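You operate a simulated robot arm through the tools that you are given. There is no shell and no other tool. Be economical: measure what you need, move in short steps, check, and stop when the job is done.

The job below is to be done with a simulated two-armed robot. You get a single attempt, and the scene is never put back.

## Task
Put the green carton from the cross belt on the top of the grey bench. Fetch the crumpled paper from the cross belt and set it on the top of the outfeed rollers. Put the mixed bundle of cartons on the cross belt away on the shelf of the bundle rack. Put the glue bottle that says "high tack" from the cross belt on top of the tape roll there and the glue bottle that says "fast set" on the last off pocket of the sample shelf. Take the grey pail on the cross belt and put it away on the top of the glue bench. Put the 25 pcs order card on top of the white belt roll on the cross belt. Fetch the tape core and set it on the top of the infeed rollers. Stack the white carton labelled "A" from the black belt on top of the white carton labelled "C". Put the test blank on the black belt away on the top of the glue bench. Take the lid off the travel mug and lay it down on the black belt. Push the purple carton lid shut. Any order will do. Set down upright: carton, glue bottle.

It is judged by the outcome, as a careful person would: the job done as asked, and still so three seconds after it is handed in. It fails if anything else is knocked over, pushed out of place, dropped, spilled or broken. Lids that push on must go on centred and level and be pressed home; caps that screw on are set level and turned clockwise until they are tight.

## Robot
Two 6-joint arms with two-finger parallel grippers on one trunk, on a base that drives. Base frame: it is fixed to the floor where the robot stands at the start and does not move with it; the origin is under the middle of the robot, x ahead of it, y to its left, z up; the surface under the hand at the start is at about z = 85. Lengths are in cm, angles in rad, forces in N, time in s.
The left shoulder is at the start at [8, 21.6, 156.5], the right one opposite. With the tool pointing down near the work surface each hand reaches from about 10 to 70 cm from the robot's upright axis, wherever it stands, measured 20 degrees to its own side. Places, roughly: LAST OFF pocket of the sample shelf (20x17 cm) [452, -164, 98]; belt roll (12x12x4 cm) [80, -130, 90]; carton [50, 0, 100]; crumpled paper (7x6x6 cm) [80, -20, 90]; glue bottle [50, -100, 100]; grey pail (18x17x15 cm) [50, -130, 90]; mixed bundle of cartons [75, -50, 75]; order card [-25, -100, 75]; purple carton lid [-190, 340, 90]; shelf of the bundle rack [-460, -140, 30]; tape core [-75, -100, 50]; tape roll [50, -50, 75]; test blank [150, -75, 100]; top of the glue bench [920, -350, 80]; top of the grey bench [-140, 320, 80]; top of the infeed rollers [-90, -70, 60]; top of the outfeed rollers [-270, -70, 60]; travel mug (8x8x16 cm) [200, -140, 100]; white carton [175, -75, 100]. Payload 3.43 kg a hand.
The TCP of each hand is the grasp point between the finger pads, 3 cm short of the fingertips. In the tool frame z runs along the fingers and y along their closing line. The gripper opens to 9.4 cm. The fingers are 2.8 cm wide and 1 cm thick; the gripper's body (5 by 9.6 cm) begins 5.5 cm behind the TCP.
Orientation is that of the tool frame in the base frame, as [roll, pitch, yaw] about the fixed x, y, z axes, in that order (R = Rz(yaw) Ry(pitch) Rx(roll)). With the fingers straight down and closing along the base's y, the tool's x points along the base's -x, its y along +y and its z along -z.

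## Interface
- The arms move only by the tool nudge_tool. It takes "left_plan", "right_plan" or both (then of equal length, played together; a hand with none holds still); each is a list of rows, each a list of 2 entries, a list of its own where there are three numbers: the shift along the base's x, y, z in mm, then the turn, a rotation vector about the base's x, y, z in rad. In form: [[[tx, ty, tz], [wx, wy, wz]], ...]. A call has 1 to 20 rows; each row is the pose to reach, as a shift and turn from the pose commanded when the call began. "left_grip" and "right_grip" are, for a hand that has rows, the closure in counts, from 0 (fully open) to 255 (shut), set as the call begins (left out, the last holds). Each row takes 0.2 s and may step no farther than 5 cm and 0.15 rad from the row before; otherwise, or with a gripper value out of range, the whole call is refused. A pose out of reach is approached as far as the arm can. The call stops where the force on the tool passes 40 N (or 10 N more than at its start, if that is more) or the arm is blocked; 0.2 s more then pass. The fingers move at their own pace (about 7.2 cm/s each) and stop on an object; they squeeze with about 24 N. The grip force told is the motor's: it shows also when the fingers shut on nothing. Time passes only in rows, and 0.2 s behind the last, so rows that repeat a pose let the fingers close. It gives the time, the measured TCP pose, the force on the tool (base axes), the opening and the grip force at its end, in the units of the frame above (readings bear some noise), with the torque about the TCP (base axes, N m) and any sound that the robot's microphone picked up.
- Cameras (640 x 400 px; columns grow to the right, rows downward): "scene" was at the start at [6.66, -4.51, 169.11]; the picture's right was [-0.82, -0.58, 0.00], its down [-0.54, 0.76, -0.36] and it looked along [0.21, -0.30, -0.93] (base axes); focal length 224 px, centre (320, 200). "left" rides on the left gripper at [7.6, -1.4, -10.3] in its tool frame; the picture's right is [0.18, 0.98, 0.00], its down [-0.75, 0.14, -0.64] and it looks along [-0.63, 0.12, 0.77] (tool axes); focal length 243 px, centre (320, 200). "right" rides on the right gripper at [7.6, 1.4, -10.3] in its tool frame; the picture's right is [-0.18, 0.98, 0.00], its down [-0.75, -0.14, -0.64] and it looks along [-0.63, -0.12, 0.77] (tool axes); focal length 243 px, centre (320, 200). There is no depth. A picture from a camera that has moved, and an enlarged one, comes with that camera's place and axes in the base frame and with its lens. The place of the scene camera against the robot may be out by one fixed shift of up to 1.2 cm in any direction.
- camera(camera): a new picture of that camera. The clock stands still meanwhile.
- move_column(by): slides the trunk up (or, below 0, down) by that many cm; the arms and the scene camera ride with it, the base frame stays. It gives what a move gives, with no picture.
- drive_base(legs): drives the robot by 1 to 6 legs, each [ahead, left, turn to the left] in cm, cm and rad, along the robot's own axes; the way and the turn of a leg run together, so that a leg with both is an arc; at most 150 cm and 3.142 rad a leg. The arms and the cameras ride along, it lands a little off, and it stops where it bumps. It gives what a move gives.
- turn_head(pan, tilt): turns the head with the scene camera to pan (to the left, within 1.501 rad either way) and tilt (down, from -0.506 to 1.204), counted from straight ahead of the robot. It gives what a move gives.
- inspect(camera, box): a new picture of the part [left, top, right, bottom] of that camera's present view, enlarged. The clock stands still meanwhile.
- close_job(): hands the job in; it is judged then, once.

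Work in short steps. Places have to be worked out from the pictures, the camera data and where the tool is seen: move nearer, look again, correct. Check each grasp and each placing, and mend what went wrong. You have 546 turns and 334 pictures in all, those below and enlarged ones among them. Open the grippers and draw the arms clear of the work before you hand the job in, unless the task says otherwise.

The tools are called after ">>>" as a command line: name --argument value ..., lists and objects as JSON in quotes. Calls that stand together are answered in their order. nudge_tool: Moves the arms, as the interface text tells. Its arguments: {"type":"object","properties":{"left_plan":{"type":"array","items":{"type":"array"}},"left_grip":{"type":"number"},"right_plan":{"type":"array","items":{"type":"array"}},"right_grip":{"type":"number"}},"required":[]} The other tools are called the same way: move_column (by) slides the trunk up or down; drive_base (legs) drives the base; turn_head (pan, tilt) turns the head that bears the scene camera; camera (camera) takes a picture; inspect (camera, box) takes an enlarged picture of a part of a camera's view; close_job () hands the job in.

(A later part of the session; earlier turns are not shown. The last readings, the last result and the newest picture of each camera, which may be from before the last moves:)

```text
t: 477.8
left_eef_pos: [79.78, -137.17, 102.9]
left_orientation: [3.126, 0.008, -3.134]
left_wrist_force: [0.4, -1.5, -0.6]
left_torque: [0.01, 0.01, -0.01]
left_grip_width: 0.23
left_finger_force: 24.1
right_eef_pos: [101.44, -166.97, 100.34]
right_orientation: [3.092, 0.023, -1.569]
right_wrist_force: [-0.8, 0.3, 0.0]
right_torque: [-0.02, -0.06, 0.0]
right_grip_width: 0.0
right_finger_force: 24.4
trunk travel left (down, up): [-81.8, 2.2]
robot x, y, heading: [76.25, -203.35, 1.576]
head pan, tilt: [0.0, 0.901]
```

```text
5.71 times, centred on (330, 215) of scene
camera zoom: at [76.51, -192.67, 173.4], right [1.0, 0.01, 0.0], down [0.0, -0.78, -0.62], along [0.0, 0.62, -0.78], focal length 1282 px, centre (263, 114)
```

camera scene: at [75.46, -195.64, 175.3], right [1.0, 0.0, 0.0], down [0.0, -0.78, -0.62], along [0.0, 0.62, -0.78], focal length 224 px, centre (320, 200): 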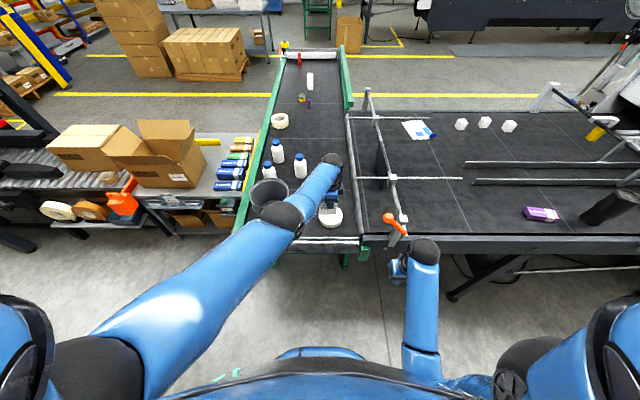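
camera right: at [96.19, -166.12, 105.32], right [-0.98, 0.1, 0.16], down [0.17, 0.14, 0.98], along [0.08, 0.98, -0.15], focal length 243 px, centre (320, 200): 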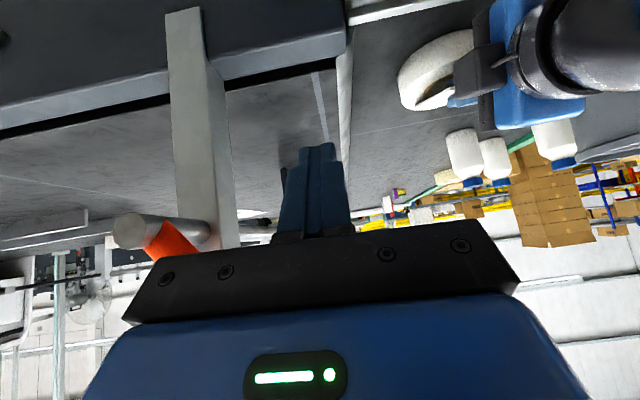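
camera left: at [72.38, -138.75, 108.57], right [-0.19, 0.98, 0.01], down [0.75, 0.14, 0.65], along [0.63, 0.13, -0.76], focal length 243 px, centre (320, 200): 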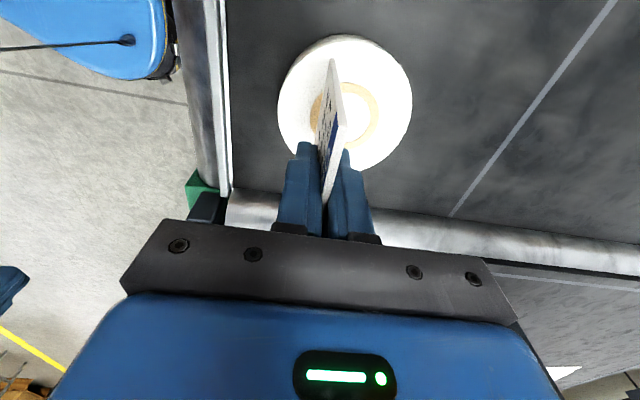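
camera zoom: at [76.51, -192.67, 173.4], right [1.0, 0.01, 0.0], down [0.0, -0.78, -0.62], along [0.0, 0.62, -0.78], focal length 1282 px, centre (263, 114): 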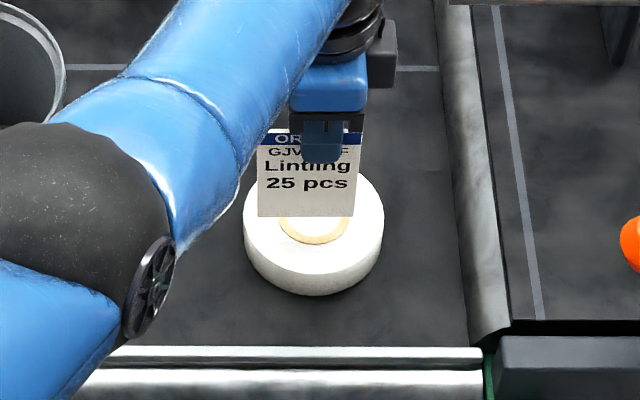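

It comes along. I set it back on the roll and slide up 1.8 cm more so that only the top edge is held.

>>> move_column --by -3

>>> nudge_tool --left_plan '[[[0, 0, 0], [0, 0, 0]], [[0, 0, 0], [0, 0, 0]]]' --left_grip 222

>>> move_column --by 1.8

>>> nudge_tool --left_plan '[[[0, 0, 0], [0, 0, 0]], [[0, 0, 0], [0, 0, 0]], [[0, 0, 0], [0, 0, 0]]]' --left_grip 255

>>> move_column --by 3.2

>>> inspect --camera "scene" --box '[290, 180, 370, 250]'

```text
t: 478.6
left_eef_pos: [80.03, -137.16, 99.82]
left_orientation: [3.127, 0.007, -3.133]
left_wrist_force: [-0.1, 0.4, 0.8]
left_torque: [-0.01, 0.03, 0.02]
left_grip_width: 0.23
left_finger_force: 24.3
right_eef_pos: [101.49, -166.92, 97.42]
right_orientation: [3.094, 0.023, -1.568]
right_wrist_force: [-1.1, 0.4, 0.4]
right_torque: [0.0, 0.01, -0.02]
right_grip_width: 0.0
right_finger_force: 24.5
trunk travel left (down, up): [-78.8, 5.2]
robot x, y, heading: [75.97, -203.35, 1.578]
head pan, tilt: [0.0, 0.901]
```

```text
t: 479.2
left_eef_pos: [79.9, -137.17, 99.83]
left_orientation: [3.129, 0.005, -3.132]
left_wrist_force: [-0.3, -0.2, 0.6]
left_torque: [0.02, 0.02, 0.01]
left_grip_width: 1.22
left_finger_force: 0.2
right_eef_pos: [101.44, -167.04, 97.45]
right_orientation: [3.093, 0.023, -1.57]
right_wrist_force: [0.4, 0.0, -0.3]
right_torque: [0.04, -0.01, -0.02]
right_grip_width: 0.0
right_finger_force: 23.7
trunk travel left (down, up): [-78.8, 5.2]
robot x, y, heading: [76.11, -203.39, 1.578]
head pan, tilt: [0.0, 0.901]
```

```text
t: 479.8
left_eef_pos: [80.02, -137.14, 101.63]
left_orientation: [3.13, 0.007, -3.132]
left_wrist_force: [-1.4, -0.1, -0.9]
left_torque: [0.02, 0.0, -0.04]
left_grip_width: 1.22
left_finger_force: 0.1
right_eef_pos: [101.45, -166.84, 99.27]
right_orientation: [3.09, 0.023, -1.57]
right_wrist_force: [0.6, -0.2, -0.1]
right_torque: [-0.01, 0.02, 0.04]
right_grip_width: 0.0
right_finger_force: 24.5
trunk travel left (down, up): [-80.6, 3.4]
robot x, y, heading: [76.08, -203.01, 1.573]
head pan, tilt: [0.0, 0.901]
```

```text
t: 480.6
left_eef_pos: [79.95, -137.13, 101.54]
left_orientation: [3.13, 0.008, -3.133]
left_wrist_force: [0.1, 0.2, 0.4]
left_torque: [-0.01, 0.01, -0.01]
left_grip_width: 0.22
left_finger_force: 24.0
right_eef_pos: [101.47, -166.89, 99.25]
right_orientation: [3.094, 0.021, -1.571]
right_wrist_force: [0.1, 0.3, -0.6]
right_torque: [-0.03, 0.0, -0.02]
right_grip_width: 0.01
right_finger_force: 24.0
trunk travel left (down, up): [-80.6, 3.4]
robot x, y, heading: [76.11, -203.24, 1.571]
head pan, tilt: [0.0, 0.901]
```

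```text
t: 481.4
left_eef_pos: [79.96, -137.18, 104.91]
left_orientation: [3.129, 0.006, -3.132]
left_wrist_force: [0.1, -0.8, -0.1]
left_torque: [0.01, 0.05, -0.01]
left_grip_width: 0.24
left_finger_force: 23.9
right_eef_pos: [101.43, -166.9, 102.28]
right_orientation: [3.094, 0.024, -1.568]
right_wrist_force: [0.1, -0.5, 0.8]
right_torque: [-0.01, 0.01, -0.03]
right_grip_width: 0.0
right_finger_force: 23.8
trunk travel left (down, up): [-83.8, 0.2]
robot x, y, heading: [76.62, -203.02, 1.582]
head pan, tilt: [0.0, 0.901]
```

```text
5.71 times, centred on (330, 215) of scene
camera zoom: at [76.51, -192.65, 175.39], right [1.0, 0.01, 0.0], down [0.0, -0.78, -0.62], along [0.0, 0.62, -0.78], focal length 1282 px, centre (263, 114)
```

zoom: 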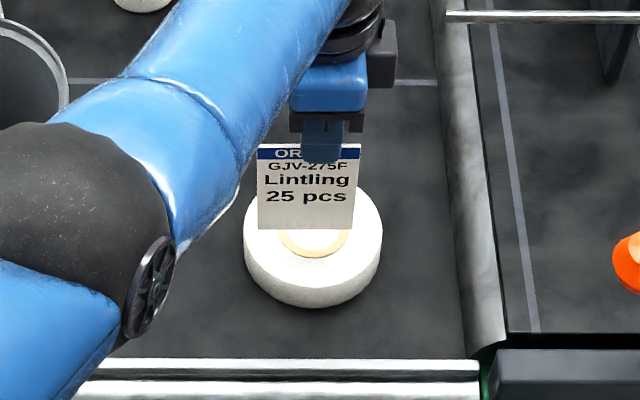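

Now only about 2.5 cm is held. I pitch the tool forward by 1.3 rad while drawing back, so the card lies nearly level over the roll with its held edge off the roll.

>>> nudge_tool --left_plan '[[[0, -5, -5], [0.145, 0, 0]], [[0, -12, -8], [0.29, 0, 0]], [[0, -20, -10], [0.435, 0, 0]], [[0, -28, -12], [0.58, 0, 0]], [[0, -36, -15], [0.725, 0, 0]], [[0, -45, -15], [0.87, 0, 0]], [[0, -55, -15], [1.015, 0, 0]], [[0, -63, -15], [1.16, 0, 0]], [[0, -71, -15], [1.3, 0, 0]]]'

>>> inspect --camera "scene" --box '[290, 180, 370, 250]'

>>> camera --camera "left"

```text
t: 483.4
left_eef_pos: [79.92, -144.33, 103.41]
left_orientation: [1.828, 0.01, 3.136]
left_wrist_force: [-0.5, -0.6, -0.3]
left_torque: [-0.02, 0.01, 0.03]
left_grip_width: 0.24
left_finger_force: 23.6
right_eef_pos: [101.51, -166.97, 102.47]
right_orientation: [3.094, 0.022, -1.569]
right_wrist_force: [-0.5, 0.3, -0.1]
right_torque: [0.0, -0.01, 0.02]
right_grip_width: 0.01
right_finger_force: 23.9
trunk travel left (down, up): [-83.8, 0.2]
robot x, y, heading: [76.02, -203.01, 1.575]
head pan, tilt: [0.0, 0.901]
```

```text
5.71 times, centred on (330, 215) of scene
camera zoom: at [76.5, -192.67, 175.4], right [1.0, 0.01, 0.0], down [0.0, -0.78, -0.62], along [0.0, 0.62, -0.78], focal length 1282 px, centre (263, 114)
```

zoom: 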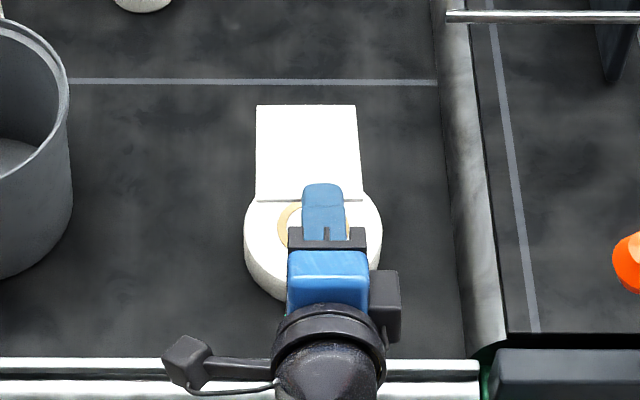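

```text
165 pictures are left
camera left: at [72.31, -154.7, 104.52], right [-0.19, 0.25, 0.95], down [0.75, -0.59, 0.31], along [0.64, 0.77, -0.07], focal length 243 px, centre (320, 200)
```

left: 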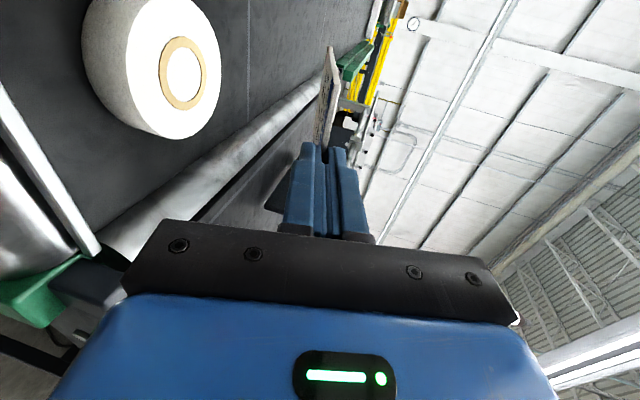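

The card is 11.5 cm long and held by about 1.5 cm; the roll is centred at (79.9, -136.7), radius 5.5. I draw back 1.3 cm so the fingertips stay just off the roll, then lower.

>>> nudge_tool --left_plan '[[[0, -13, 0], [0, 0, 0]]]'

>>> move_column --by -9.5

>>> inspect --camera "scene" --box '[290, 180, 370, 250]'

>>> camera --camera "left"

```text
t: 483.8
left_eef_pos: [79.95, -145.62, 103.39]
left_orientation: [1.828, 0.009, 3.138]
left_wrist_force: [-0.5, 0.2, -0.1]
left_torque: [-0.07, 0.01, 0.0]
left_grip_width: 0.22
left_finger_force: 24.1
right_eef_pos: [101.4, -166.99, 102.34]
right_orientation: [3.094, 0.024, -1.567]
right_wrist_force: [0.0, -0.3, 0.3]
right_torque: [-0.03, -0.01, -0.02]
right_grip_width: 0.01
right_finger_force: 23.8
trunk travel left (down, up): [-83.8, 0.2]
robot x, y, heading: [75.87, -203.16, 1.576]
head pan, tilt: [0.0, 0.901]
```

```text
t: 485.1
left_eef_pos: [79.92, -145.67, 93.98]
left_orientation: [1.829, 0.012, 3.14]
left_wrist_force: [0.0, 0.3, -0.7]
left_torque: [-0.02, 0.04, 0.02]
left_grip_width: 0.24
left_finger_force: 23.9
right_eef_pos: [101.44, -167.02, 92.82]
right_orientation: [3.093, 0.022, -1.569]
right_wrist_force: [-0.5, 0.8, -0.4]
right_torque: [-0.03, 0.0, 0.03]
right_grip_width: 0.01
right_finger_force: 24.4
trunk travel left (down, up): [-74.3, 9.7]
robot x, y, heading: [76.17, -203.29, 1.573]
head pan, tilt: [0.0, 0.901]
```

```text
5.71 times, centred on (330, 215) of scene
camera zoom: at [76.52, -192.64, 165.9], right [1.0, 0.01, 0.0], down [0.0, -0.78, -0.62], along [0.0, 0.62, -0.78], focal length 1282 px, centre (263, 114)
```

zoom: 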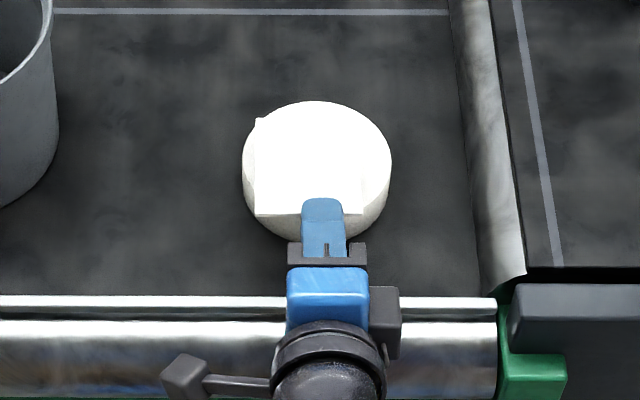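

```text
163 pictures are left
camera left: at [72.27, -155.93, 95.07], right [-0.19, 0.25, 0.95], down [0.75, -0.59, 0.31], along [0.63, 0.77, -0.07], focal length 243 px, centre (320, 200)
```

left: 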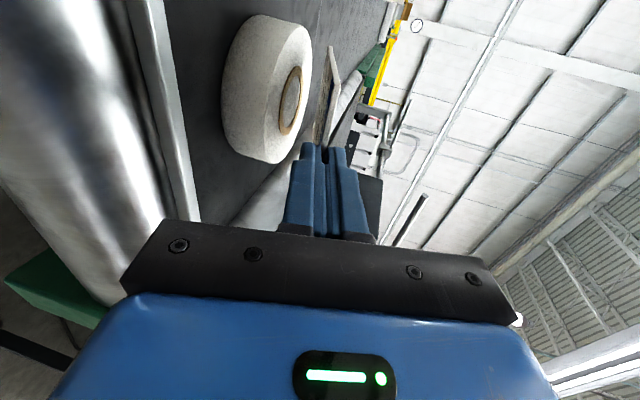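

Well aligned. I lower until the far edge touches.

>>> move_column --by -0.8

>>> move_column --by -0.5

>>> move_column --by -0.5

>>> camera --camera "left"

```text
t: 485.6
left_eef_pos: [79.98, -145.66, 93.04]
left_orientation: [1.829, 0.01, 3.139]
left_wrist_force: [0.4, -0.4, 0.2]
left_torque: [-0.02, -0.02, 0.03]
left_grip_width: 0.24
left_finger_force: 23.8
right_eef_pos: [101.51, -166.92, 92.06]
right_orientation: [3.093, 0.021, -1.57]
right_wrist_force: [0.9, -0.1, 0.0]
right_torque: [0.02, 0.03, -0.03]
right_grip_width: 0.0
right_finger_force: 24.0
trunk travel left (down, up): [-73.5, 10.5]
robot x, y, heading: [76.16, -203.29, 1.576]
head pan, tilt: [0.0, 0.901]
```

```text
t: 486.2
left_eef_pos: [79.87, -145.64, 92.52]
left_orientation: [1.828, 0.011, 3.138]
left_wrist_force: [-0.2, -0.4, -0.5]
left_torque: [-0.01, 0.06, -0.02]
left_grip_width: 0.22
left_finger_force: 23.8
right_eef_pos: [101.35, -166.91, 91.42]
right_orientation: [3.092, 0.021, -1.57]
right_wrist_force: [0.4, 0.1, -0.6]
right_torque: [0.01, 0.0, 0.0]
right_grip_width: 0.0
right_finger_force: 23.9
trunk travel left (down, up): [-73.0, 11.0]
robot x, y, heading: [75.98, -203.25, 1.575]
head pan, tilt: [0.0, 0.901]
```

```text
t: 486.7
left_eef_pos: [79.93, -145.57, 91.98]
left_orientation: [1.83, 0.011, 3.14]
left_wrist_force: [0.6, -0.7, 0.0]
left_torque: [0.03, -0.01, 0.02]
left_grip_width: 0.23
left_finger_force: 24.0
right_eef_pos: [101.44, -166.9, 91.07]
right_orientation: [3.093, 0.022, -1.569]
right_wrist_force: [-0.3, -0.9, -0.5]
right_torque: [-0.01, -0.03, 0.0]
right_grip_width: 0.0
right_finger_force: 23.8
trunk travel left (down, up): [-72.5, 11.5]
robot x, y, heading: [76.81, -203.04, 1.575]
head pan, tilt: [0.0, 0.901]
```

```text
162 pictures are left
camera left: at [72.28, -155.9, 93.24], right [-0.19, 0.25, 0.95], down [0.75, -0.59, 0.31], along [0.63, 0.77, -0.07], focal length 243 px, centre (320, 200)
```

left: 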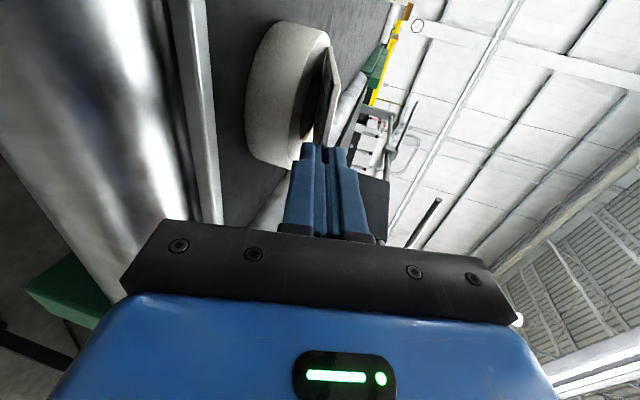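

A bit more.

>>> move_column --by -0.5

>>> move_column --by -0.4

>>> camera --camera "left"

```text
t: 487.3
left_eef_pos: [79.85, -145.68, 91.62]
left_orientation: [1.828, 0.01, 3.138]
left_wrist_force: [-0.8, -0.6, 0.9]
left_torque: [0.11, 0.07, 0.02]
left_grip_width: 0.25
left_finger_force: 24.0
right_eef_pos: [101.39, -167.05, 90.58]
right_orientation: [3.093, 0.021, -1.568]
right_wrist_force: [0.0, -0.6, 0.1]
right_torque: [-0.01, -0.01, -0.01]
right_grip_width: 0.01
right_finger_force: 23.8
trunk travel left (down, up): [-72.0, 12.0]
robot x, y, heading: [76.13, -203.15, 1.575]
head pan, tilt: [0.0, 0.901]
```

```text
t: 487.8
left_eef_pos: [79.83, -145.64, 91.29]
left_orientation: [1.828, 0.009, 3.138]
left_wrist_force: [-0.4, -0.9, 2.1]
left_torque: [0.13, 0.07, 0.02]
left_grip_width: 0.22
left_finger_force: 23.8
right_eef_pos: [101.5, -166.89, 90.31]
right_orientation: [3.093, 0.023, -1.57]
right_wrist_force: [0.5, 0.7, -0.1]
right_torque: [-0.01, 0.01, 0.0]
right_grip_width: 0.0
right_finger_force: 23.9
trunk travel left (down, up): [-71.6, 12.4]
robot x, y, heading: [75.82, -203.23, 1.576]
head pan, tilt: [0.0, 0.901]
```

```text
161 pictures are left
camera left: at [72.28, -155.94, 92.37], right [-0.19, 0.25, 0.95], down [0.75, -0.59, 0.31], along [0.64, 0.77, -0.07], focal length 243 px, centre (320, 200)
```

left: 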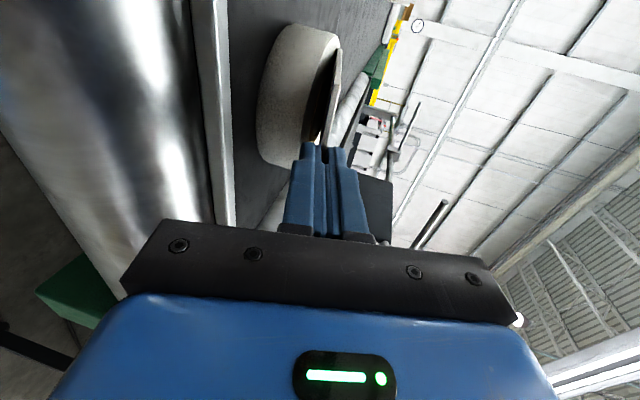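

The card touches the roll. I open the fingers moderately so that the lower one drops away.

>>> nudge_tool --left_plan '[[[0, 0, 0], [0, 0, 0]], [[0, 0, 0], [0, 0, 0]]]' --left_grip 195

>>> inspect --camera "scene" --box '[290, 180, 370, 250]'

>>> camera --camera "left"

```text
t: 488.4
left_eef_pos: [79.95, -145.58, 91.18]
left_orientation: [1.83, 0.01, 3.137]
left_wrist_force: [0.5, 0.3, -0.2]
left_torque: [0.0, -0.02, 0.02]
left_grip_width: 2.19
left_finger_force: 0.0
right_eef_pos: [101.44, -167.04, 90.26]
right_orientation: [3.094, 0.023, -1.57]
right_wrist_force: [-1.0, 0.9, -0.4]
right_torque: [0.01, -0.01, -0.02]
right_grip_width: 0.01
right_finger_force: 24.2
trunk travel left (down, up): [-71.6, 12.4]
robot x, y, heading: [76.27, -203.09, 1.576]
head pan, tilt: [0.0, 0.901]
```

```text
5.71 times, centred on (330, 215) of scene
camera zoom: at [76.52, -192.64, 163.19], right [1.0, 0.01, 0.0], down [0.0, -0.78, -0.62], along [0.0, 0.62, -0.78], focal length 1282 px, centre (263, 114)
```

zoom: 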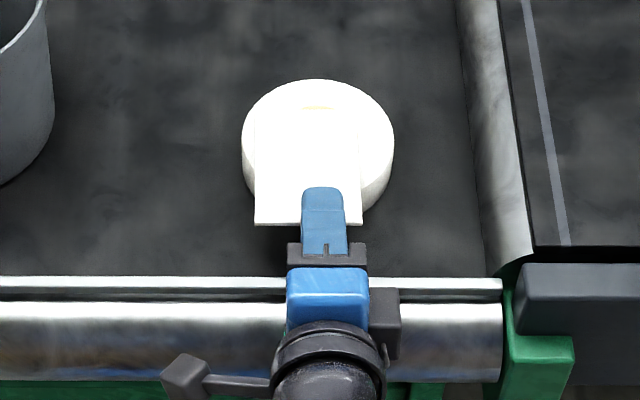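

```text
159 pictures are left
camera left: at [72.27, -155.93, 92.35], right [-0.19, 0.25, 0.95], down [0.75, -0.59, 0.31], along [0.63, 0.77, -0.07], focal length 243 px, centre (320, 200)
```

left: 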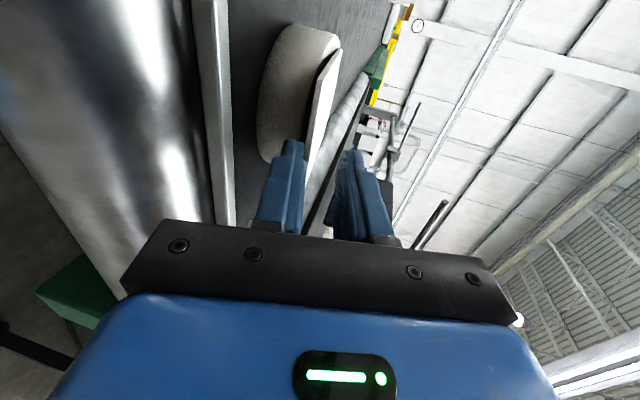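

The near edge has come down. I open a bit more so the card rests fully on the roll.

>>> nudge_tool --left_plan '[[[0, 0, 0], [0, 0, 0]], [[0, 0, 0], [0, 0, 0]]]' --left_grip 140

>>> camera --camera "left"

```text
t: 489.0
left_eef_pos: [79.81, -145.65, 91.16]
left_orientation: [1.83, 0.011, 3.137]
left_wrist_force: [0.1, -0.1, -0.3]
left_torque: [-0.01, -0.02, -0.03]
left_grip_width: 4.24
left_finger_force: 0.1
right_eef_pos: [101.39, -166.87, 90.16]
right_orientation: [3.092, 0.021, -1.569]
right_wrist_force: [1.1, 0.0, 0.1]
right_torque: [0.01, 0.01, -0.03]
right_grip_width: 0.0
right_finger_force: 24.0
trunk travel left (down, up): [-71.6, 12.4]
robot x, y, heading: [76.09, -203.21, 1.575]
head pan, tilt: [0.0, 0.901]
```

```text
158 pictures are left
camera left: at [72.27, -155.93, 92.36], right [-0.19, 0.25, 0.95], down [0.75, -0.59, 0.31], along [0.63, 0.77, -0.07], focal length 243 px, centre (320, 200)
```

left: 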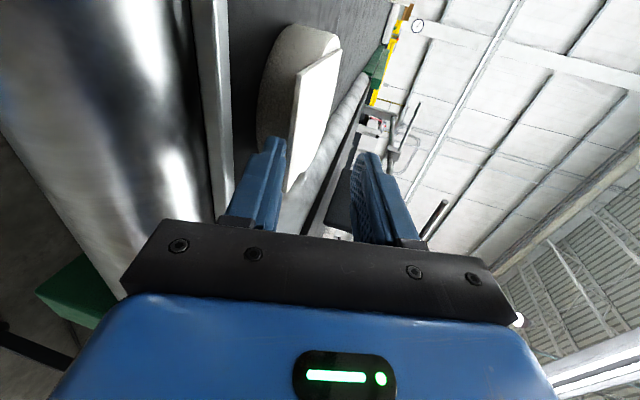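

The card lies flat on the roll. I withdraw straight back and check.

>>> nudge_tool --left_plan '[[[0, -30, 0], [0, 0, 0]], [[0, -60, 3], [0, 0, 0]], [[0, -90, 20], [0, 0, 0]], [[-20, -110, 50], [-0.1, 0, 0]]]'

>>> inspect --camera "scene" --box '[270, 160, 390, 260]'

```text
t: 490.0
left_eef_pos: [77.77, -156.66, 96.15]
left_orientation: [1.928, 0.012, 3.139]
left_wrist_force: [0.3, -0.1, -0.7]
left_torque: [-0.03, 0.0, 0.0]
left_grip_width: 4.25
left_finger_force: 0.0
right_eef_pos: [101.37, -167.06, 90.24]
right_orientation: [3.095, 0.024, -1.57]
right_wrist_force: [-0.2, -0.1, 0.1]
right_torque: [0.0, -0.01, 0.0]
right_grip_width: 0.0
right_finger_force: 23.8
trunk travel left (down, up): [-71.6, 12.4]
robot x, y, heading: [76.22, -203.14, 1.577]
head pan, tilt: [0.0, 0.901]
```

```text
4.00 times, centred on (330, 210) of scene
camera zoom: at [76.39, -192.77, 163.2], right [1.0, 0.01, 0.0], down [0.0, -0.78, -0.62], along [0.0, 0.62, -0.78], focal length 897 px, centre (280, 160)
```

zoom: 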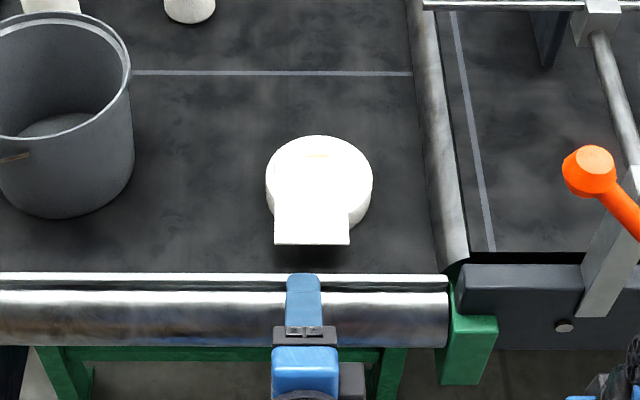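

The card lies stably on the roll. Next I look at the bottles' labels.

>>> inspect --camera "scene" --box '[230, 120, 340, 200]'

>>> inspect --camera "scene" --box '[390, 90, 630, 240]'

```text
5.00 times, centred on (285, 160) of scene
camera zoom: at [76.39, -192.77, 163.2], right [1.0, 0.01, 0.0], down [0.0, -0.78, -0.62], along [0.0, 0.62, -0.78], focal length 1122 px, centre (495, 400)
```

zoom: 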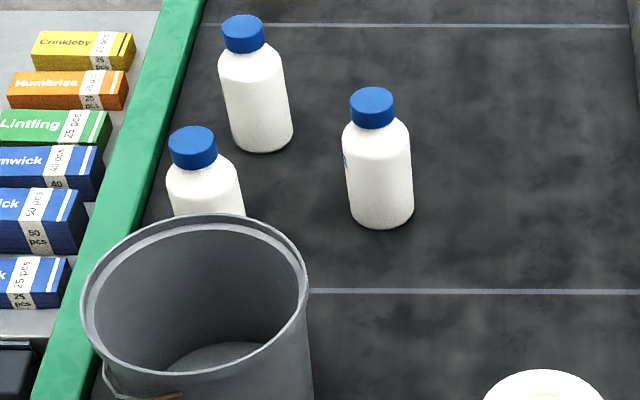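

```text
2.67 times, centred on (510, 165) of scene
camera zoom: at [76.39, -192.77, 163.2], right [1.0, 0.01, 0.0], down [0.0, -0.78, -0.62], along [0.0, 0.62, -0.78], focal length 598 px, centre (-187, 293)
```

zoom: 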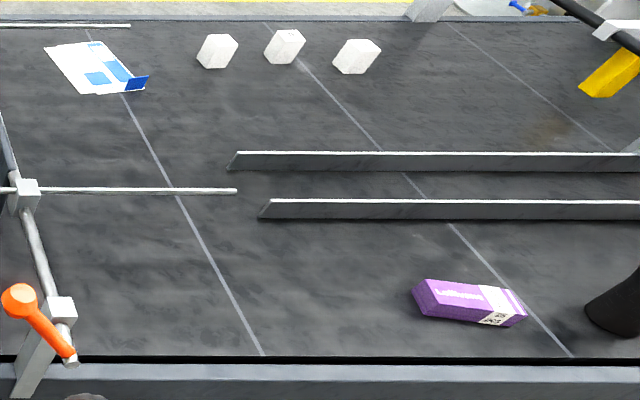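

The labels face away, so I'll pick the bottles from the -x side. First I bring the left hand back to its normal vertical pose.

>>> nudge_tool --left_plan '[[[-20, -10, 0], [-0.14, 0, 0]], [[-40, -20, 0], [-0.28, 0, 0]], [[-60, -25, 0], [-0.42, 0, 0]], [[-80, -30, -10], [-0.56, 0, 0]], [[-100, -35, -20], [-0.7, 0, 0]], [[-110, -40, -30], [-0.84, 0, 0]], [[-120, -45, -40], [-0.98, 0, 0]], [[-130, -50, -50], [-1.1, 0, 0]], [[-140, -50, -50], [-1.2, 0, 0]]]' --right_plan '[[[0, -10, 0], [0, 0, 0]], [[0, -20, 0], [0, 0, 0]], [[0, -30, 0], [0, 0, 0]], [[0, -40, 0], [0, 0, 0]], [[0, -50, 0], [0, 0, 0]], [[0, -60, 0], [0, 0, 0]], [[0, -70, 0], [0, 0, 0]], [[0, -80, 0], [0, 0, 0]], [[0, -90, 0], [0, 0, 0]]]'

>>> nudge_tool --left_plan '[[[0, 0, 0], [0, 0, 0.15]], [[0, 0, 0], [0, 0, 0.3]], [[0, 0, 0], [0, 0, 0.45]], [[0, 0, 0], [0, 0, 0.6]], [[0, 0, 0], [0, 0, 0.75]], [[0, 0, 0], [0, 0, 0.9]], [[0, 0, 0], [0, 0, 1.05]], [[0, 0, 0], [0, 0, 1.2]], [[0, 0, 0], [0, 0, 1.35]], [[0, 0, 0], [0, 0, 1.5]], [[0, 0, 0], [0, 0, 1.57]]]' --left_grip 0

```text
t: 492.0
left_eef_pos: [63.77, -161.71, 91.2]
left_orientation: [3.131, 0.007, -3.132]
left_wrist_force: [0.5, 0.0, -0.4]
left_torque: [0.03, -0.01, -0.01]
left_grip_width: 4.25
left_finger_force: 0.2
right_eef_pos: [101.44, -176.0, 90.14]
right_orientation: [3.094, 0.024, -1.568]
right_wrist_force: [-0.7, 0.2, 0.4]
right_torque: [0.03, -0.01, -0.06]
right_grip_width: 0.0
right_finger_force: 24.1
trunk travel left (down, up): [-71.6, 12.4]
robot x, y, heading: [76.12, -203.42, 1.576]
head pan, tilt: [0.0, 0.901]
```

```text
t: 494.4
left_eef_pos: [63.89, -161.65, 91.22]
left_orientation: [3.127, 0.006, -1.559]
left_wrist_force: [-0.1, 0.3, -0.8]
left_torque: [0.03, 0.0, -0.01]
left_grip_width: 9.4
left_finger_force: 0.1
right_eef_pos: [101.28, -175.94, 90.17]
right_orientation: [3.092, 0.024, -1.569]
right_wrist_force: [0.4, 0.3, -0.4]
right_torque: [0.01, -0.02, -0.01]
right_grip_width: 0.0
right_finger_force: 23.9
trunk travel left (down, up): [-71.6, 12.4]
robot x, y, heading: [75.96, -203.46, 1.57]
head pan, tilt: [0.0, 0.901]
```

I raise the trunk and drive round to (−19, −150), facing +x.

>>> move_column --by 12

>>> drive_base --legs '[[-5, 95, 0], [0, 0, -1.57], [0, 57, 0], [12, 0, 0]]'

>>> turn_head --pan 0.5 --tilt 0.7

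>>> camera --camera "scene"

```text
t: 495.9
left_eef_pos: [63.96, -161.63, 103.32]
left_orientation: [3.129, 0.007, -1.562]
left_wrist_force: [0.1, -0.2, 0.5]
left_torque: [-0.01, -0.01, 0.01]
left_grip_width: 9.44
left_finger_force: 0.0
right_eef_pos: [101.58, -175.93, 102.16]
right_orientation: [3.094, 0.023, -1.569]
right_wrist_force: [-0.8, 0.5, 0.9]
right_torque: [0.02, -0.03, -0.01]
right_grip_width: 0.0
right_finger_force: 23.6
trunk travel left (down, up): [-83.6, 0.4]
robot x, y, heading: [76.08, -203.03, 1.576]
head pan, tilt: [0.0, 0.901]
```

```text
t: 508.3
left_eef_pos: [34.25, -138.99, 103.39]
left_orientation: [3.128, 0.01, -3.13]
left_wrist_force: [0.1, 0.2, 0.2]
left_torque: [-0.02, -0.04, -0.02]
left_grip_width: 9.4
left_finger_force: 0.1
right_eef_pos: [19.97, -176.67, 102.32]
right_orientation: [3.093, 0.028, -3.134]
right_wrist_force: [0.2, 0.3, 0.3]
right_torque: [-0.02, 0.0, 0.01]
right_grip_width: 0.02
right_finger_force: 24.1
trunk travel left (down, up): [-83.6, 0.4]
robot x, y, heading: [-6.99, -151.44, 0.012]
head pan, tilt: [0.0, 0.901]
```

```text
t: 509.3
left_eef_pos: [34.7, -139.03, 103.25]
left_orientation: [3.126, 0.004, -3.129]
left_wrist_force: [-0.4, 0.2, -0.8]
left_torque: [-0.03, 0.05, 0.0]
left_grip_width: 9.41
left_finger_force: 0.0
right_eef_pos: [20.6, -176.52, 102.12]
right_orientation: [3.093, 0.019, -3.135]
right_wrist_force: [-0.2, 0.2, -0.1]
right_torque: [-0.02, 0.0, 0.04]
right_grip_width: 0.0
right_finger_force: 23.8
trunk travel left (down, up): [-83.6, 0.4]
robot x, y, heading: [-7.24, -151.3, 0.012]
head pan, tilt: [0.499, 0.7]
```

```text
154 pictures are left
camera scene: at [4.18, -147.25, 176.78], right [0.49, -0.87, 0.0], down [-0.56, -0.31, -0.76], along [0.67, 0.37, -0.65], focal length 224 px, centre (320, 200)
```

scene: 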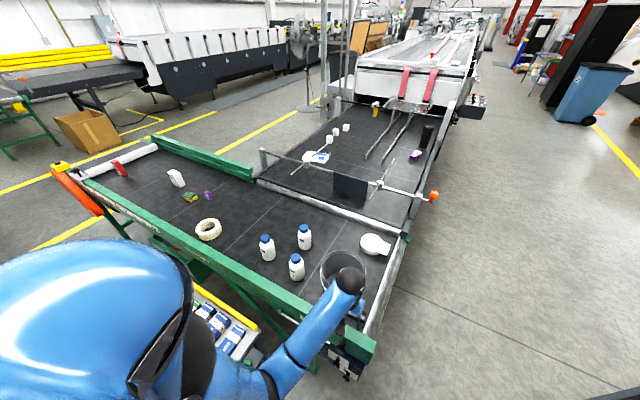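

Now I zoom in on the bottles' labels.

>>> inspect --camera "scene" --box '[245, 215, 325, 290]'

```text
5.33 times, centred on (285, 252) of scene
camera zoom: at [4.18, -147.25, 176.78], right [0.49, -0.87, 0.0], down [-0.56, -0.31, -0.76], along [0.67, 0.37, -0.65], focal length 1196 px, centre (507, -80)
```

zoom: 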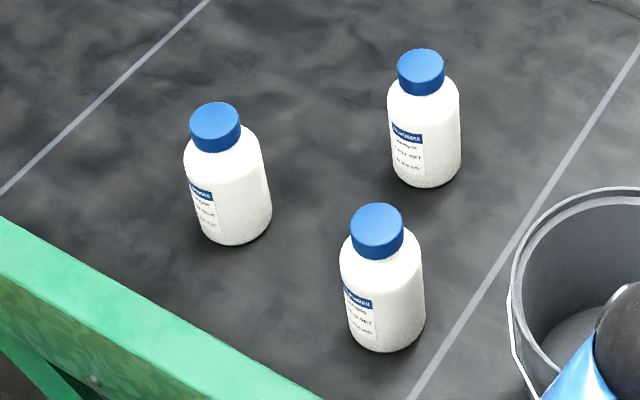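

>>> inspect --camera "scene" --box '[315, 235, 337, 251]'

>>> inspect --camera "scene" --box '[290, 234, 312, 250]'

>>> inspect --camera "scene" --box '[276, 244, 298, 260]'

```text
16.00 times, centred on (326, 243) of scene
camera zoom: at [4.18, -147.25, 176.78], right [0.49, -0.87, 0.0], down [-0.56, -0.31, -0.76], along [0.67, 0.37, -0.65], focal length 3589 px, centre (224, -488)
```

zoom: 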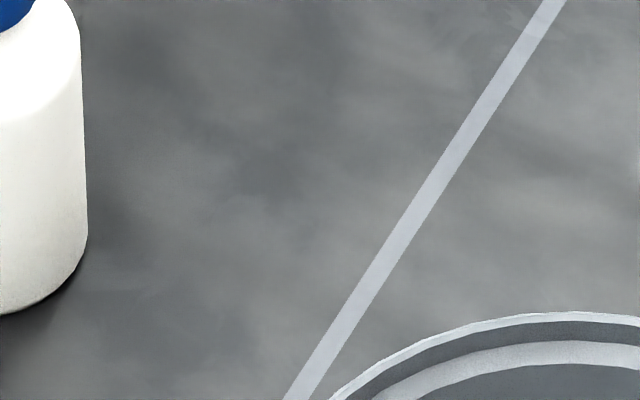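

```text
16.00 times, centred on (301, 242) of scene
camera zoom: at [4.18, -147.25, 176.78], right [0.49, -0.87, 0.0], down [-0.56, -0.31, -0.76], along [0.67, 0.37, -0.65], focal length 3589 px, centre (624, -472)
```

zoom: 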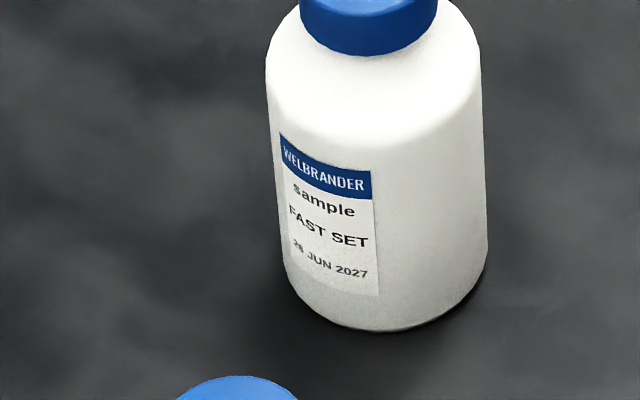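

```text
16.00 times, centred on (287, 252) of scene
camera zoom: at [4.18, -147.25, 176.78], right [0.49, -0.87, 0.0], down [-0.56, -0.31, -0.76], along [0.67, 0.37, -0.65], focal length 3589 px, centre (848, -632)
```

zoom: 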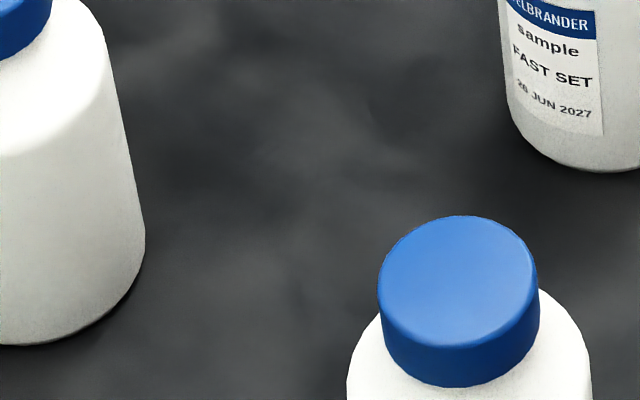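

>>> inspect --camera "scene" --box '[243, 240, 283, 265]'

>>> inspect --camera "scene" --box '[274, 262, 314, 287]'

```text
16.00 times, centred on (263, 252) of scene
camera zoom: at [4.18, -147.25, 176.78], right [0.49, -0.87, 0.0], down [-0.56, -0.31, -0.76], along [0.67, 0.37, -0.65], focal length 3589 px, centre (1232, -640)
```

zoom: 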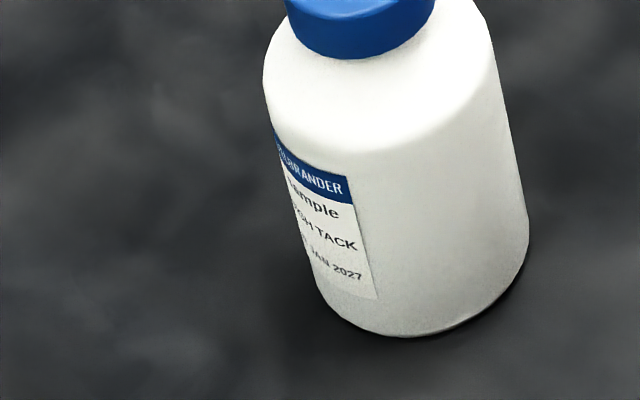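

```text
16.00 times, centred on (294, 274) of scene
camera zoom: at [4.18, -147.25, 176.78], right [0.49, -0.87, 0.0], down [-0.56, -0.31, -0.76], along [0.67, 0.37, -0.65], focal length 3589 px, centre (736, -992)
```

zoom: 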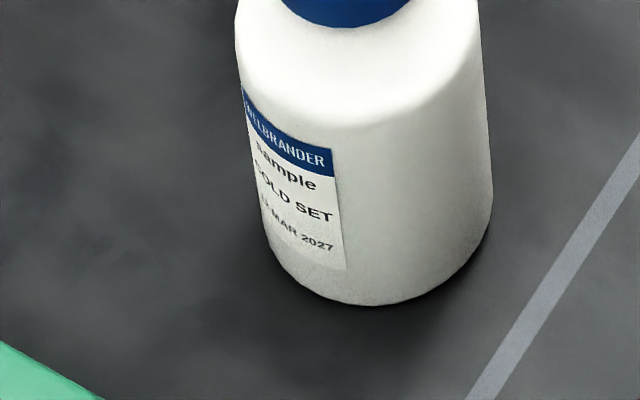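

Labels read: left bottle (≈50.5, −93) is HIGH TACK, far bottle (≈63.8, −105.7) is FAST SET, near one is COLD SET. With a tool tilted 60° the left arm can reach both the HIGH TACK bottle and the tape roll from here. I move to about (−2, −146).

>>> drive_base --legs '[[5, 5, -0.01]]'

>>> nudge_tool --left_plan '[[[-15, 10, 0], [0, 0, 0.12]], [[-30, 20, 0], [0, 0, 0.24]], [[-45, 30, 0], [0, 0, 0.36]], [[-60, 40, 0], [0, 0, 0.48]], [[-70, 55, 0], [0, 0, 0.6]]]'

>>> nudge_tool --left_plan '[[[0, 15, 0], [0.08, -0.115, 0]], [[0, 30, 0], [0.16, -0.23, 0]], [[10, 45, 0], [0.24, -0.345, 0]], [[20, 60, 0], [0.32, -0.46, 0]], [[30, 80, 0], [0.4, -0.575, 0]], [[40, 105, 0], [0.48, -0.69, 0]], [[50, 130, 0], [0.56, -0.805, 0]], [[60, 160, 0], [0.6, -0.86, 0]]]'

>>> camera --camera "left"

>>> camera --camera "scene"

```text
t: 510.3
left_eef_pos: [38.83, -135.24, 103.59]
left_orientation: [3.12, 0.014, -3.141]
left_wrist_force: [-0.3, 0.1, 0.5]
left_torque: [0.04, -0.03, 0.02]
left_grip_width: 9.39
left_finger_force: 0.1
right_eef_pos: [24.32, -172.59, 102.17]
right_orientation: [3.085, 0.027, 3.135]
right_wrist_force: [-0.6, -1.2, 0.0]
right_torque: [0.06, -0.07, 0.02]
right_grip_width: 0.0
right_finger_force: 23.9
trunk travel left (down, up): [-83.6, 0.4]
robot x, y, heading: [-2.44, -146.34, -0.001]
head pan, tilt: [0.499, 0.7]
```

```text
t: 511.5
left_eef_pos: [32.38, -128.95, 103.21]
left_orientation: [3.128, 0.008, -2.536]
left_wrist_force: [0.1, 0.7, 0.3]
left_torque: [0.03, -0.02, -0.04]
left_grip_width: 9.4
left_finger_force: 0.0
right_eef_pos: [24.91, -172.01, 102.16]
right_orientation: [3.094, 0.021, 3.137]
right_wrist_force: [-0.9, 0.2, -0.1]
right_torque: [0.01, 0.03, -0.02]
right_grip_width: 0.0
right_finger_force: 24.2
trunk travel left (down, up): [-83.6, 0.4]
robot x, y, heading: [-2.44, -146.32, -0.002]
head pan, tilt: [0.499, 0.7]
```

```text
t: 513.3
left_eef_pos: [38.68, -113.12, 103.11]
left_orientation: [3.113, 1.055, -2.548]
left_wrist_force: [0.2, 0.1, 0.2]
left_torque: [0.01, 0.01, -0.01]
left_grip_width: 9.38
left_finger_force: 0.2
right_eef_pos: [24.97, -172.05, 102.14]
right_orientation: [3.093, 0.02, 3.136]
right_wrist_force: [0.0, 0.6, 0.4]
right_torque: [0.0, 0.02, -0.02]
right_grip_width: 0.0
right_finger_force: 24.1
trunk travel left (down, up): [-83.6, 0.4]
robot x, y, heading: [-2.3, -146.57, -0.001]
head pan, tilt: [0.499, 0.7]
```

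```text
147 pictures are left
camera left: at [29.18, -121.58, 101.44], right [-0.64, 0.75, -0.15], down [-0.23, 0.0, 0.97], along [0.73, 0.66, 0.17], focal length 243 px, centre (320, 200)
```

left: 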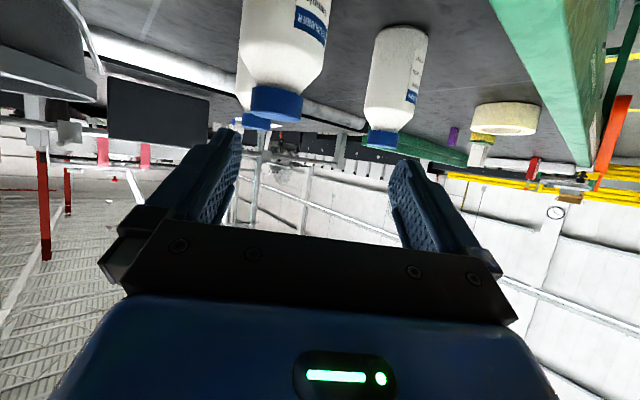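

```text
146 pictures are left
camera scene: at [8.82, -142.48, 176.8], right [0.48, -0.88, 0.0], down [-0.57, -0.31, -0.76], along [0.67, 0.37, -0.64], focal length 224 px, centre (320, 200)
```

scene: 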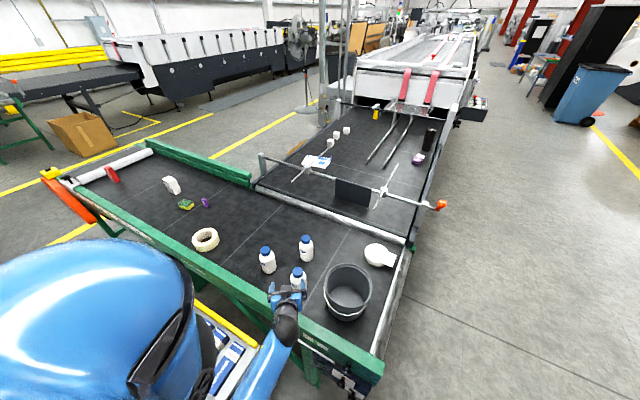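

The hand is set at a 60° tilt pointing 34° left. I shift it in line with the HIGH TACK bottle, then lower and advance.

>>> nudge_tool --left_plan '[[[2, 40, 0], [0, 0, 0]], [[4, 85, 0], [0, 0, 0]], [[5, 128, 0], [0, 0, 0]]]'

>>> move_column --by -11.5

>>> camera --camera "left"

```text
t: 514.3
left_eef_pos: [41.36, -102.67, 103.18]
left_orientation: [3.116, 1.06, -2.627]
left_wrist_force: [-0.5, -0.3, 0.5]
left_torque: [0.02, 0.0, 0.0]
left_grip_width: 9.38
left_finger_force: 0.1
right_eef_pos: [25.0, -171.9, 102.23]
right_orientation: [3.094, 0.019, 3.137]
right_wrist_force: [-0.5, -0.8, 0.1]
right_torque: [0.03, -0.02, -0.01]
right_grip_width: 0.0
right_finger_force: 23.6
trunk travel left (down, up): [-83.6, 0.4]
robot x, y, heading: [-2.36, -146.35, -0.004]
head pan, tilt: [0.499, 0.7]
stopped in row 3 (left hand): the arm was blocked; the commanded pose is now the measured one
```

```text
t: 515.8
left_eef_pos: [41.35, -102.45, 91.8]
left_orientation: [3.113, 1.066, -2.624]
left_wrist_force: [-0.4, -0.6, 0.5]
left_torque: [0.05, 0.02, 0.02]
left_grip_width: 9.4
left_finger_force: 0.0
right_eef_pos: [25.07, -171.95, 90.61]
right_orientation: [3.093, 0.021, 3.135]
right_wrist_force: [2.0, 0.8, 0.0]
right_torque: [-0.01, -0.02, 0.03]
right_grip_width: 0.04
right_finger_force: 24.0
trunk travel left (down, up): [-72.1, 11.9]
robot x, y, heading: [-1.9, -146.34, -0.003]
head pan, tilt: [0.499, 0.7]
```

```text
145 pictures are left
camera left: at [31.33, -110.26, 90.14], right [-0.58, 0.8, -0.15], down [-0.23, 0.01, 0.97], along [0.78, 0.6, 0.18], focal length 243 px, centre (320, 200)
```

left: 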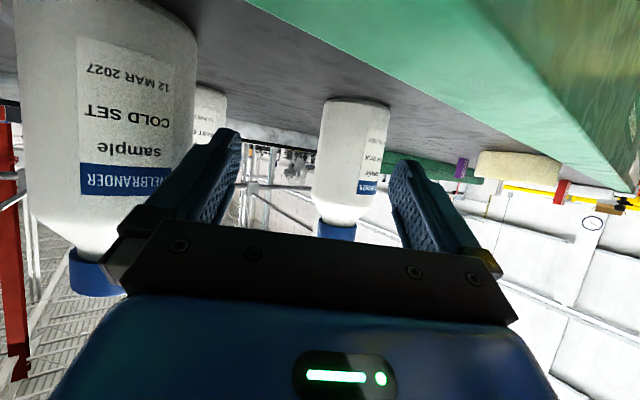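

The bottle lies 4 cm left of the tool axis. I yaw the tool 0.31 rad left so it points at it, then look.

>>> nudge_tool --left_plan '[[[-3, 0, 0], [0, 0, 0.1]], [[-6, 0, 0], [0, 0, 0.2]], [[-8, 0, 0], [0, 0, 0.31]]]'

>>> camera --camera "left"

```text
t: 516.5
left_eef_pos: [40.41, -102.54, 91.71]
left_orientation: [3.114, 1.059, -2.315]
left_wrist_force: [0.3, 0.9, 0.3]
left_torque: [-0.01, -0.03, 0.01]
left_grip_width: 9.39
left_finger_force: 0.1
right_eef_pos: [25.06, -171.99, 90.64]
right_orientation: [3.095, 0.021, 3.138]
right_wrist_force: [0.1, -0.3, 0.0]
right_torque: [-0.03, -0.01, -0.01]
right_grip_width: 0.0
right_finger_force: 24.4
trunk travel left (down, up): [-72.1, 11.9]
robot x, y, heading: [-2.25, -146.45, -0.003]
head pan, tilt: [0.499, 0.7]
```

```text
144 pictures are left
camera left: at [33.19, -113.07, 90.03], right [-0.8, 0.58, -0.15], down [-0.22, -0.06, 0.97], along [0.56, 0.81, 0.18], focal length 243 px, centre (320, 200)
```

left: 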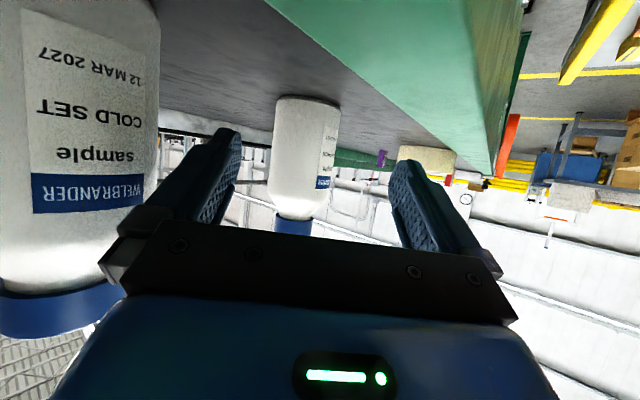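

The bottle is now on the tool axis. I advance 12 cm and check.

>>> nudge_tool --left_plan '[[[28, 28, 0], [0, 0, 0]], [[58, 57, 0], [0, 0, 0]], [[86, 85, 0], [0, 0, 0]]]'

>>> camera --camera "left"

```text
t: 517.4
left_eef_pos: [49.1, -94.12, 91.62]
left_orientation: [3.114, 1.057, -2.314]
left_wrist_force: [-1.0, -0.1, 0.0]
left_torque: [0.02, 0.02, 0.01]
left_grip_width: 9.39
left_finger_force: 0.1
right_eef_pos: [25.0, -171.89, 90.67]
right_orientation: [3.094, 0.021, 3.138]
right_wrist_force: [0.2, 0.0, -0.2]
right_torque: [0.05, 0.01, 0.02]
right_grip_width: 0.0
right_finger_force: 24.1
trunk travel left (down, up): [-72.1, 11.9]
robot x, y, heading: [-1.96, -146.85, -0.005]
head pan, tilt: [0.499, 0.7]
```

```text
143 pictures are left
camera left: at [41.82, -104.62, 89.9], right [-0.8, 0.58, -0.15], down [-0.22, -0.06, 0.97], along [0.56, 0.81, 0.17], focal length 243 px, centre (320, 200)
```

left: 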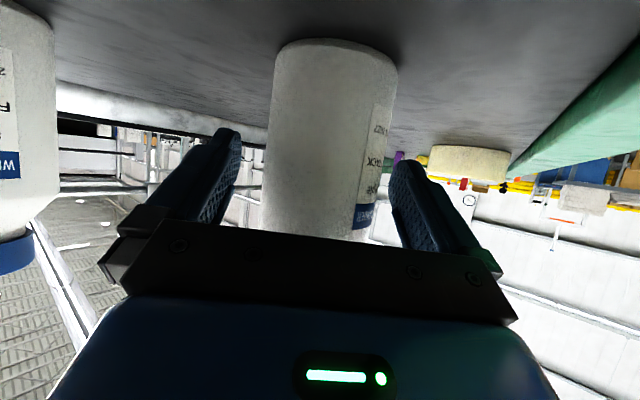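

The bottle is between the pads. I close the gripper.

>>> nudge_tool --left_plan '[[[0, 0, 0], [0, 0, 0]], [[0, 0, 0], [0, 0, 0]], [[0, 0, 0], [0, 0, 0]]]' --left_grip 255

>>> move_column --by 8

>>> camera --camera "left"

>>> camera --camera "scene"

```text
t: 518.1
left_eef_pos: [48.92, -94.17, 91.59]
left_orientation: [3.115, 1.058, -2.312]
left_wrist_force: [-2.6, 1.5, 2.5]
left_torque: [0.01, -0.04, 0.04]
left_grip_width: 6.62
left_finger_force: 23.9
right_eef_pos: [24.93, -172.09, 90.56]
right_orientation: [3.093, 0.021, 3.138]
right_wrist_force: [0.1, 1.3, -0.4]
right_torque: [0.0, -0.01, -0.02]
right_grip_width: 0.0
right_finger_force: 24.4
trunk travel left (down, up): [-72.1, 11.9]
robot x, y, heading: [-2.15, -146.51, 0.004]
head pan, tilt: [0.499, 0.7]
```

```text
t: 519.3
left_eef_pos: [48.99, -94.15, 99.5]
left_orientation: [3.115, 1.059, -2.313]
left_wrist_force: [-0.1, -1.0, -4.1]
left_torque: [-0.04, 0.06, 0.03]
left_grip_width: 6.64
left_finger_force: 24.5
right_eef_pos: [24.94, -172.01, 98.65]
right_orientation: [3.095, 0.022, 3.138]
right_wrist_force: [0.8, 0.6, -0.2]
right_torque: [0.0, 0.0, -0.02]
right_grip_width: 0.0
right_finger_force: 24.0
trunk travel left (down, up): [-80.1, 3.9]
robot x, y, heading: [-2.16, -146.41, 0.002]
head pan, tilt: [0.499, 0.7]
```

```text
142 pictures are left
camera left: at [41.78, -104.69, 97.92], right [-0.8, 0.58, -0.15], down [-0.22, -0.06, 0.97], along [0.56, 0.81, 0.18], focal length 243 px, centre (320, 200)
```

left: 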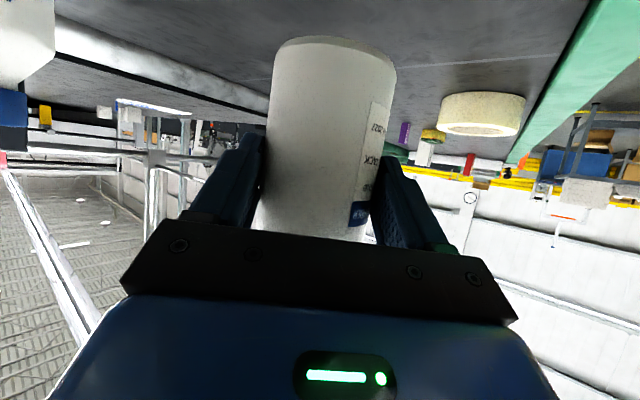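

```text
141 pictures are left
camera scene: at [8.82, -142.43, 173.3], right [0.48, -0.88, 0.0], down [-0.57, -0.31, -0.76], along [0.67, 0.37, -0.64], focal length 224 px, centre (320, 200)
```

scene: 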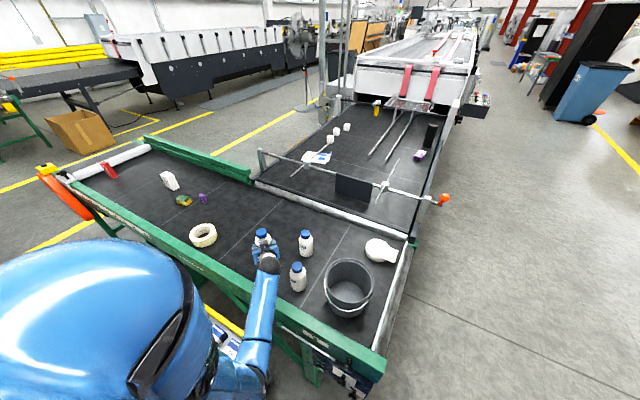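

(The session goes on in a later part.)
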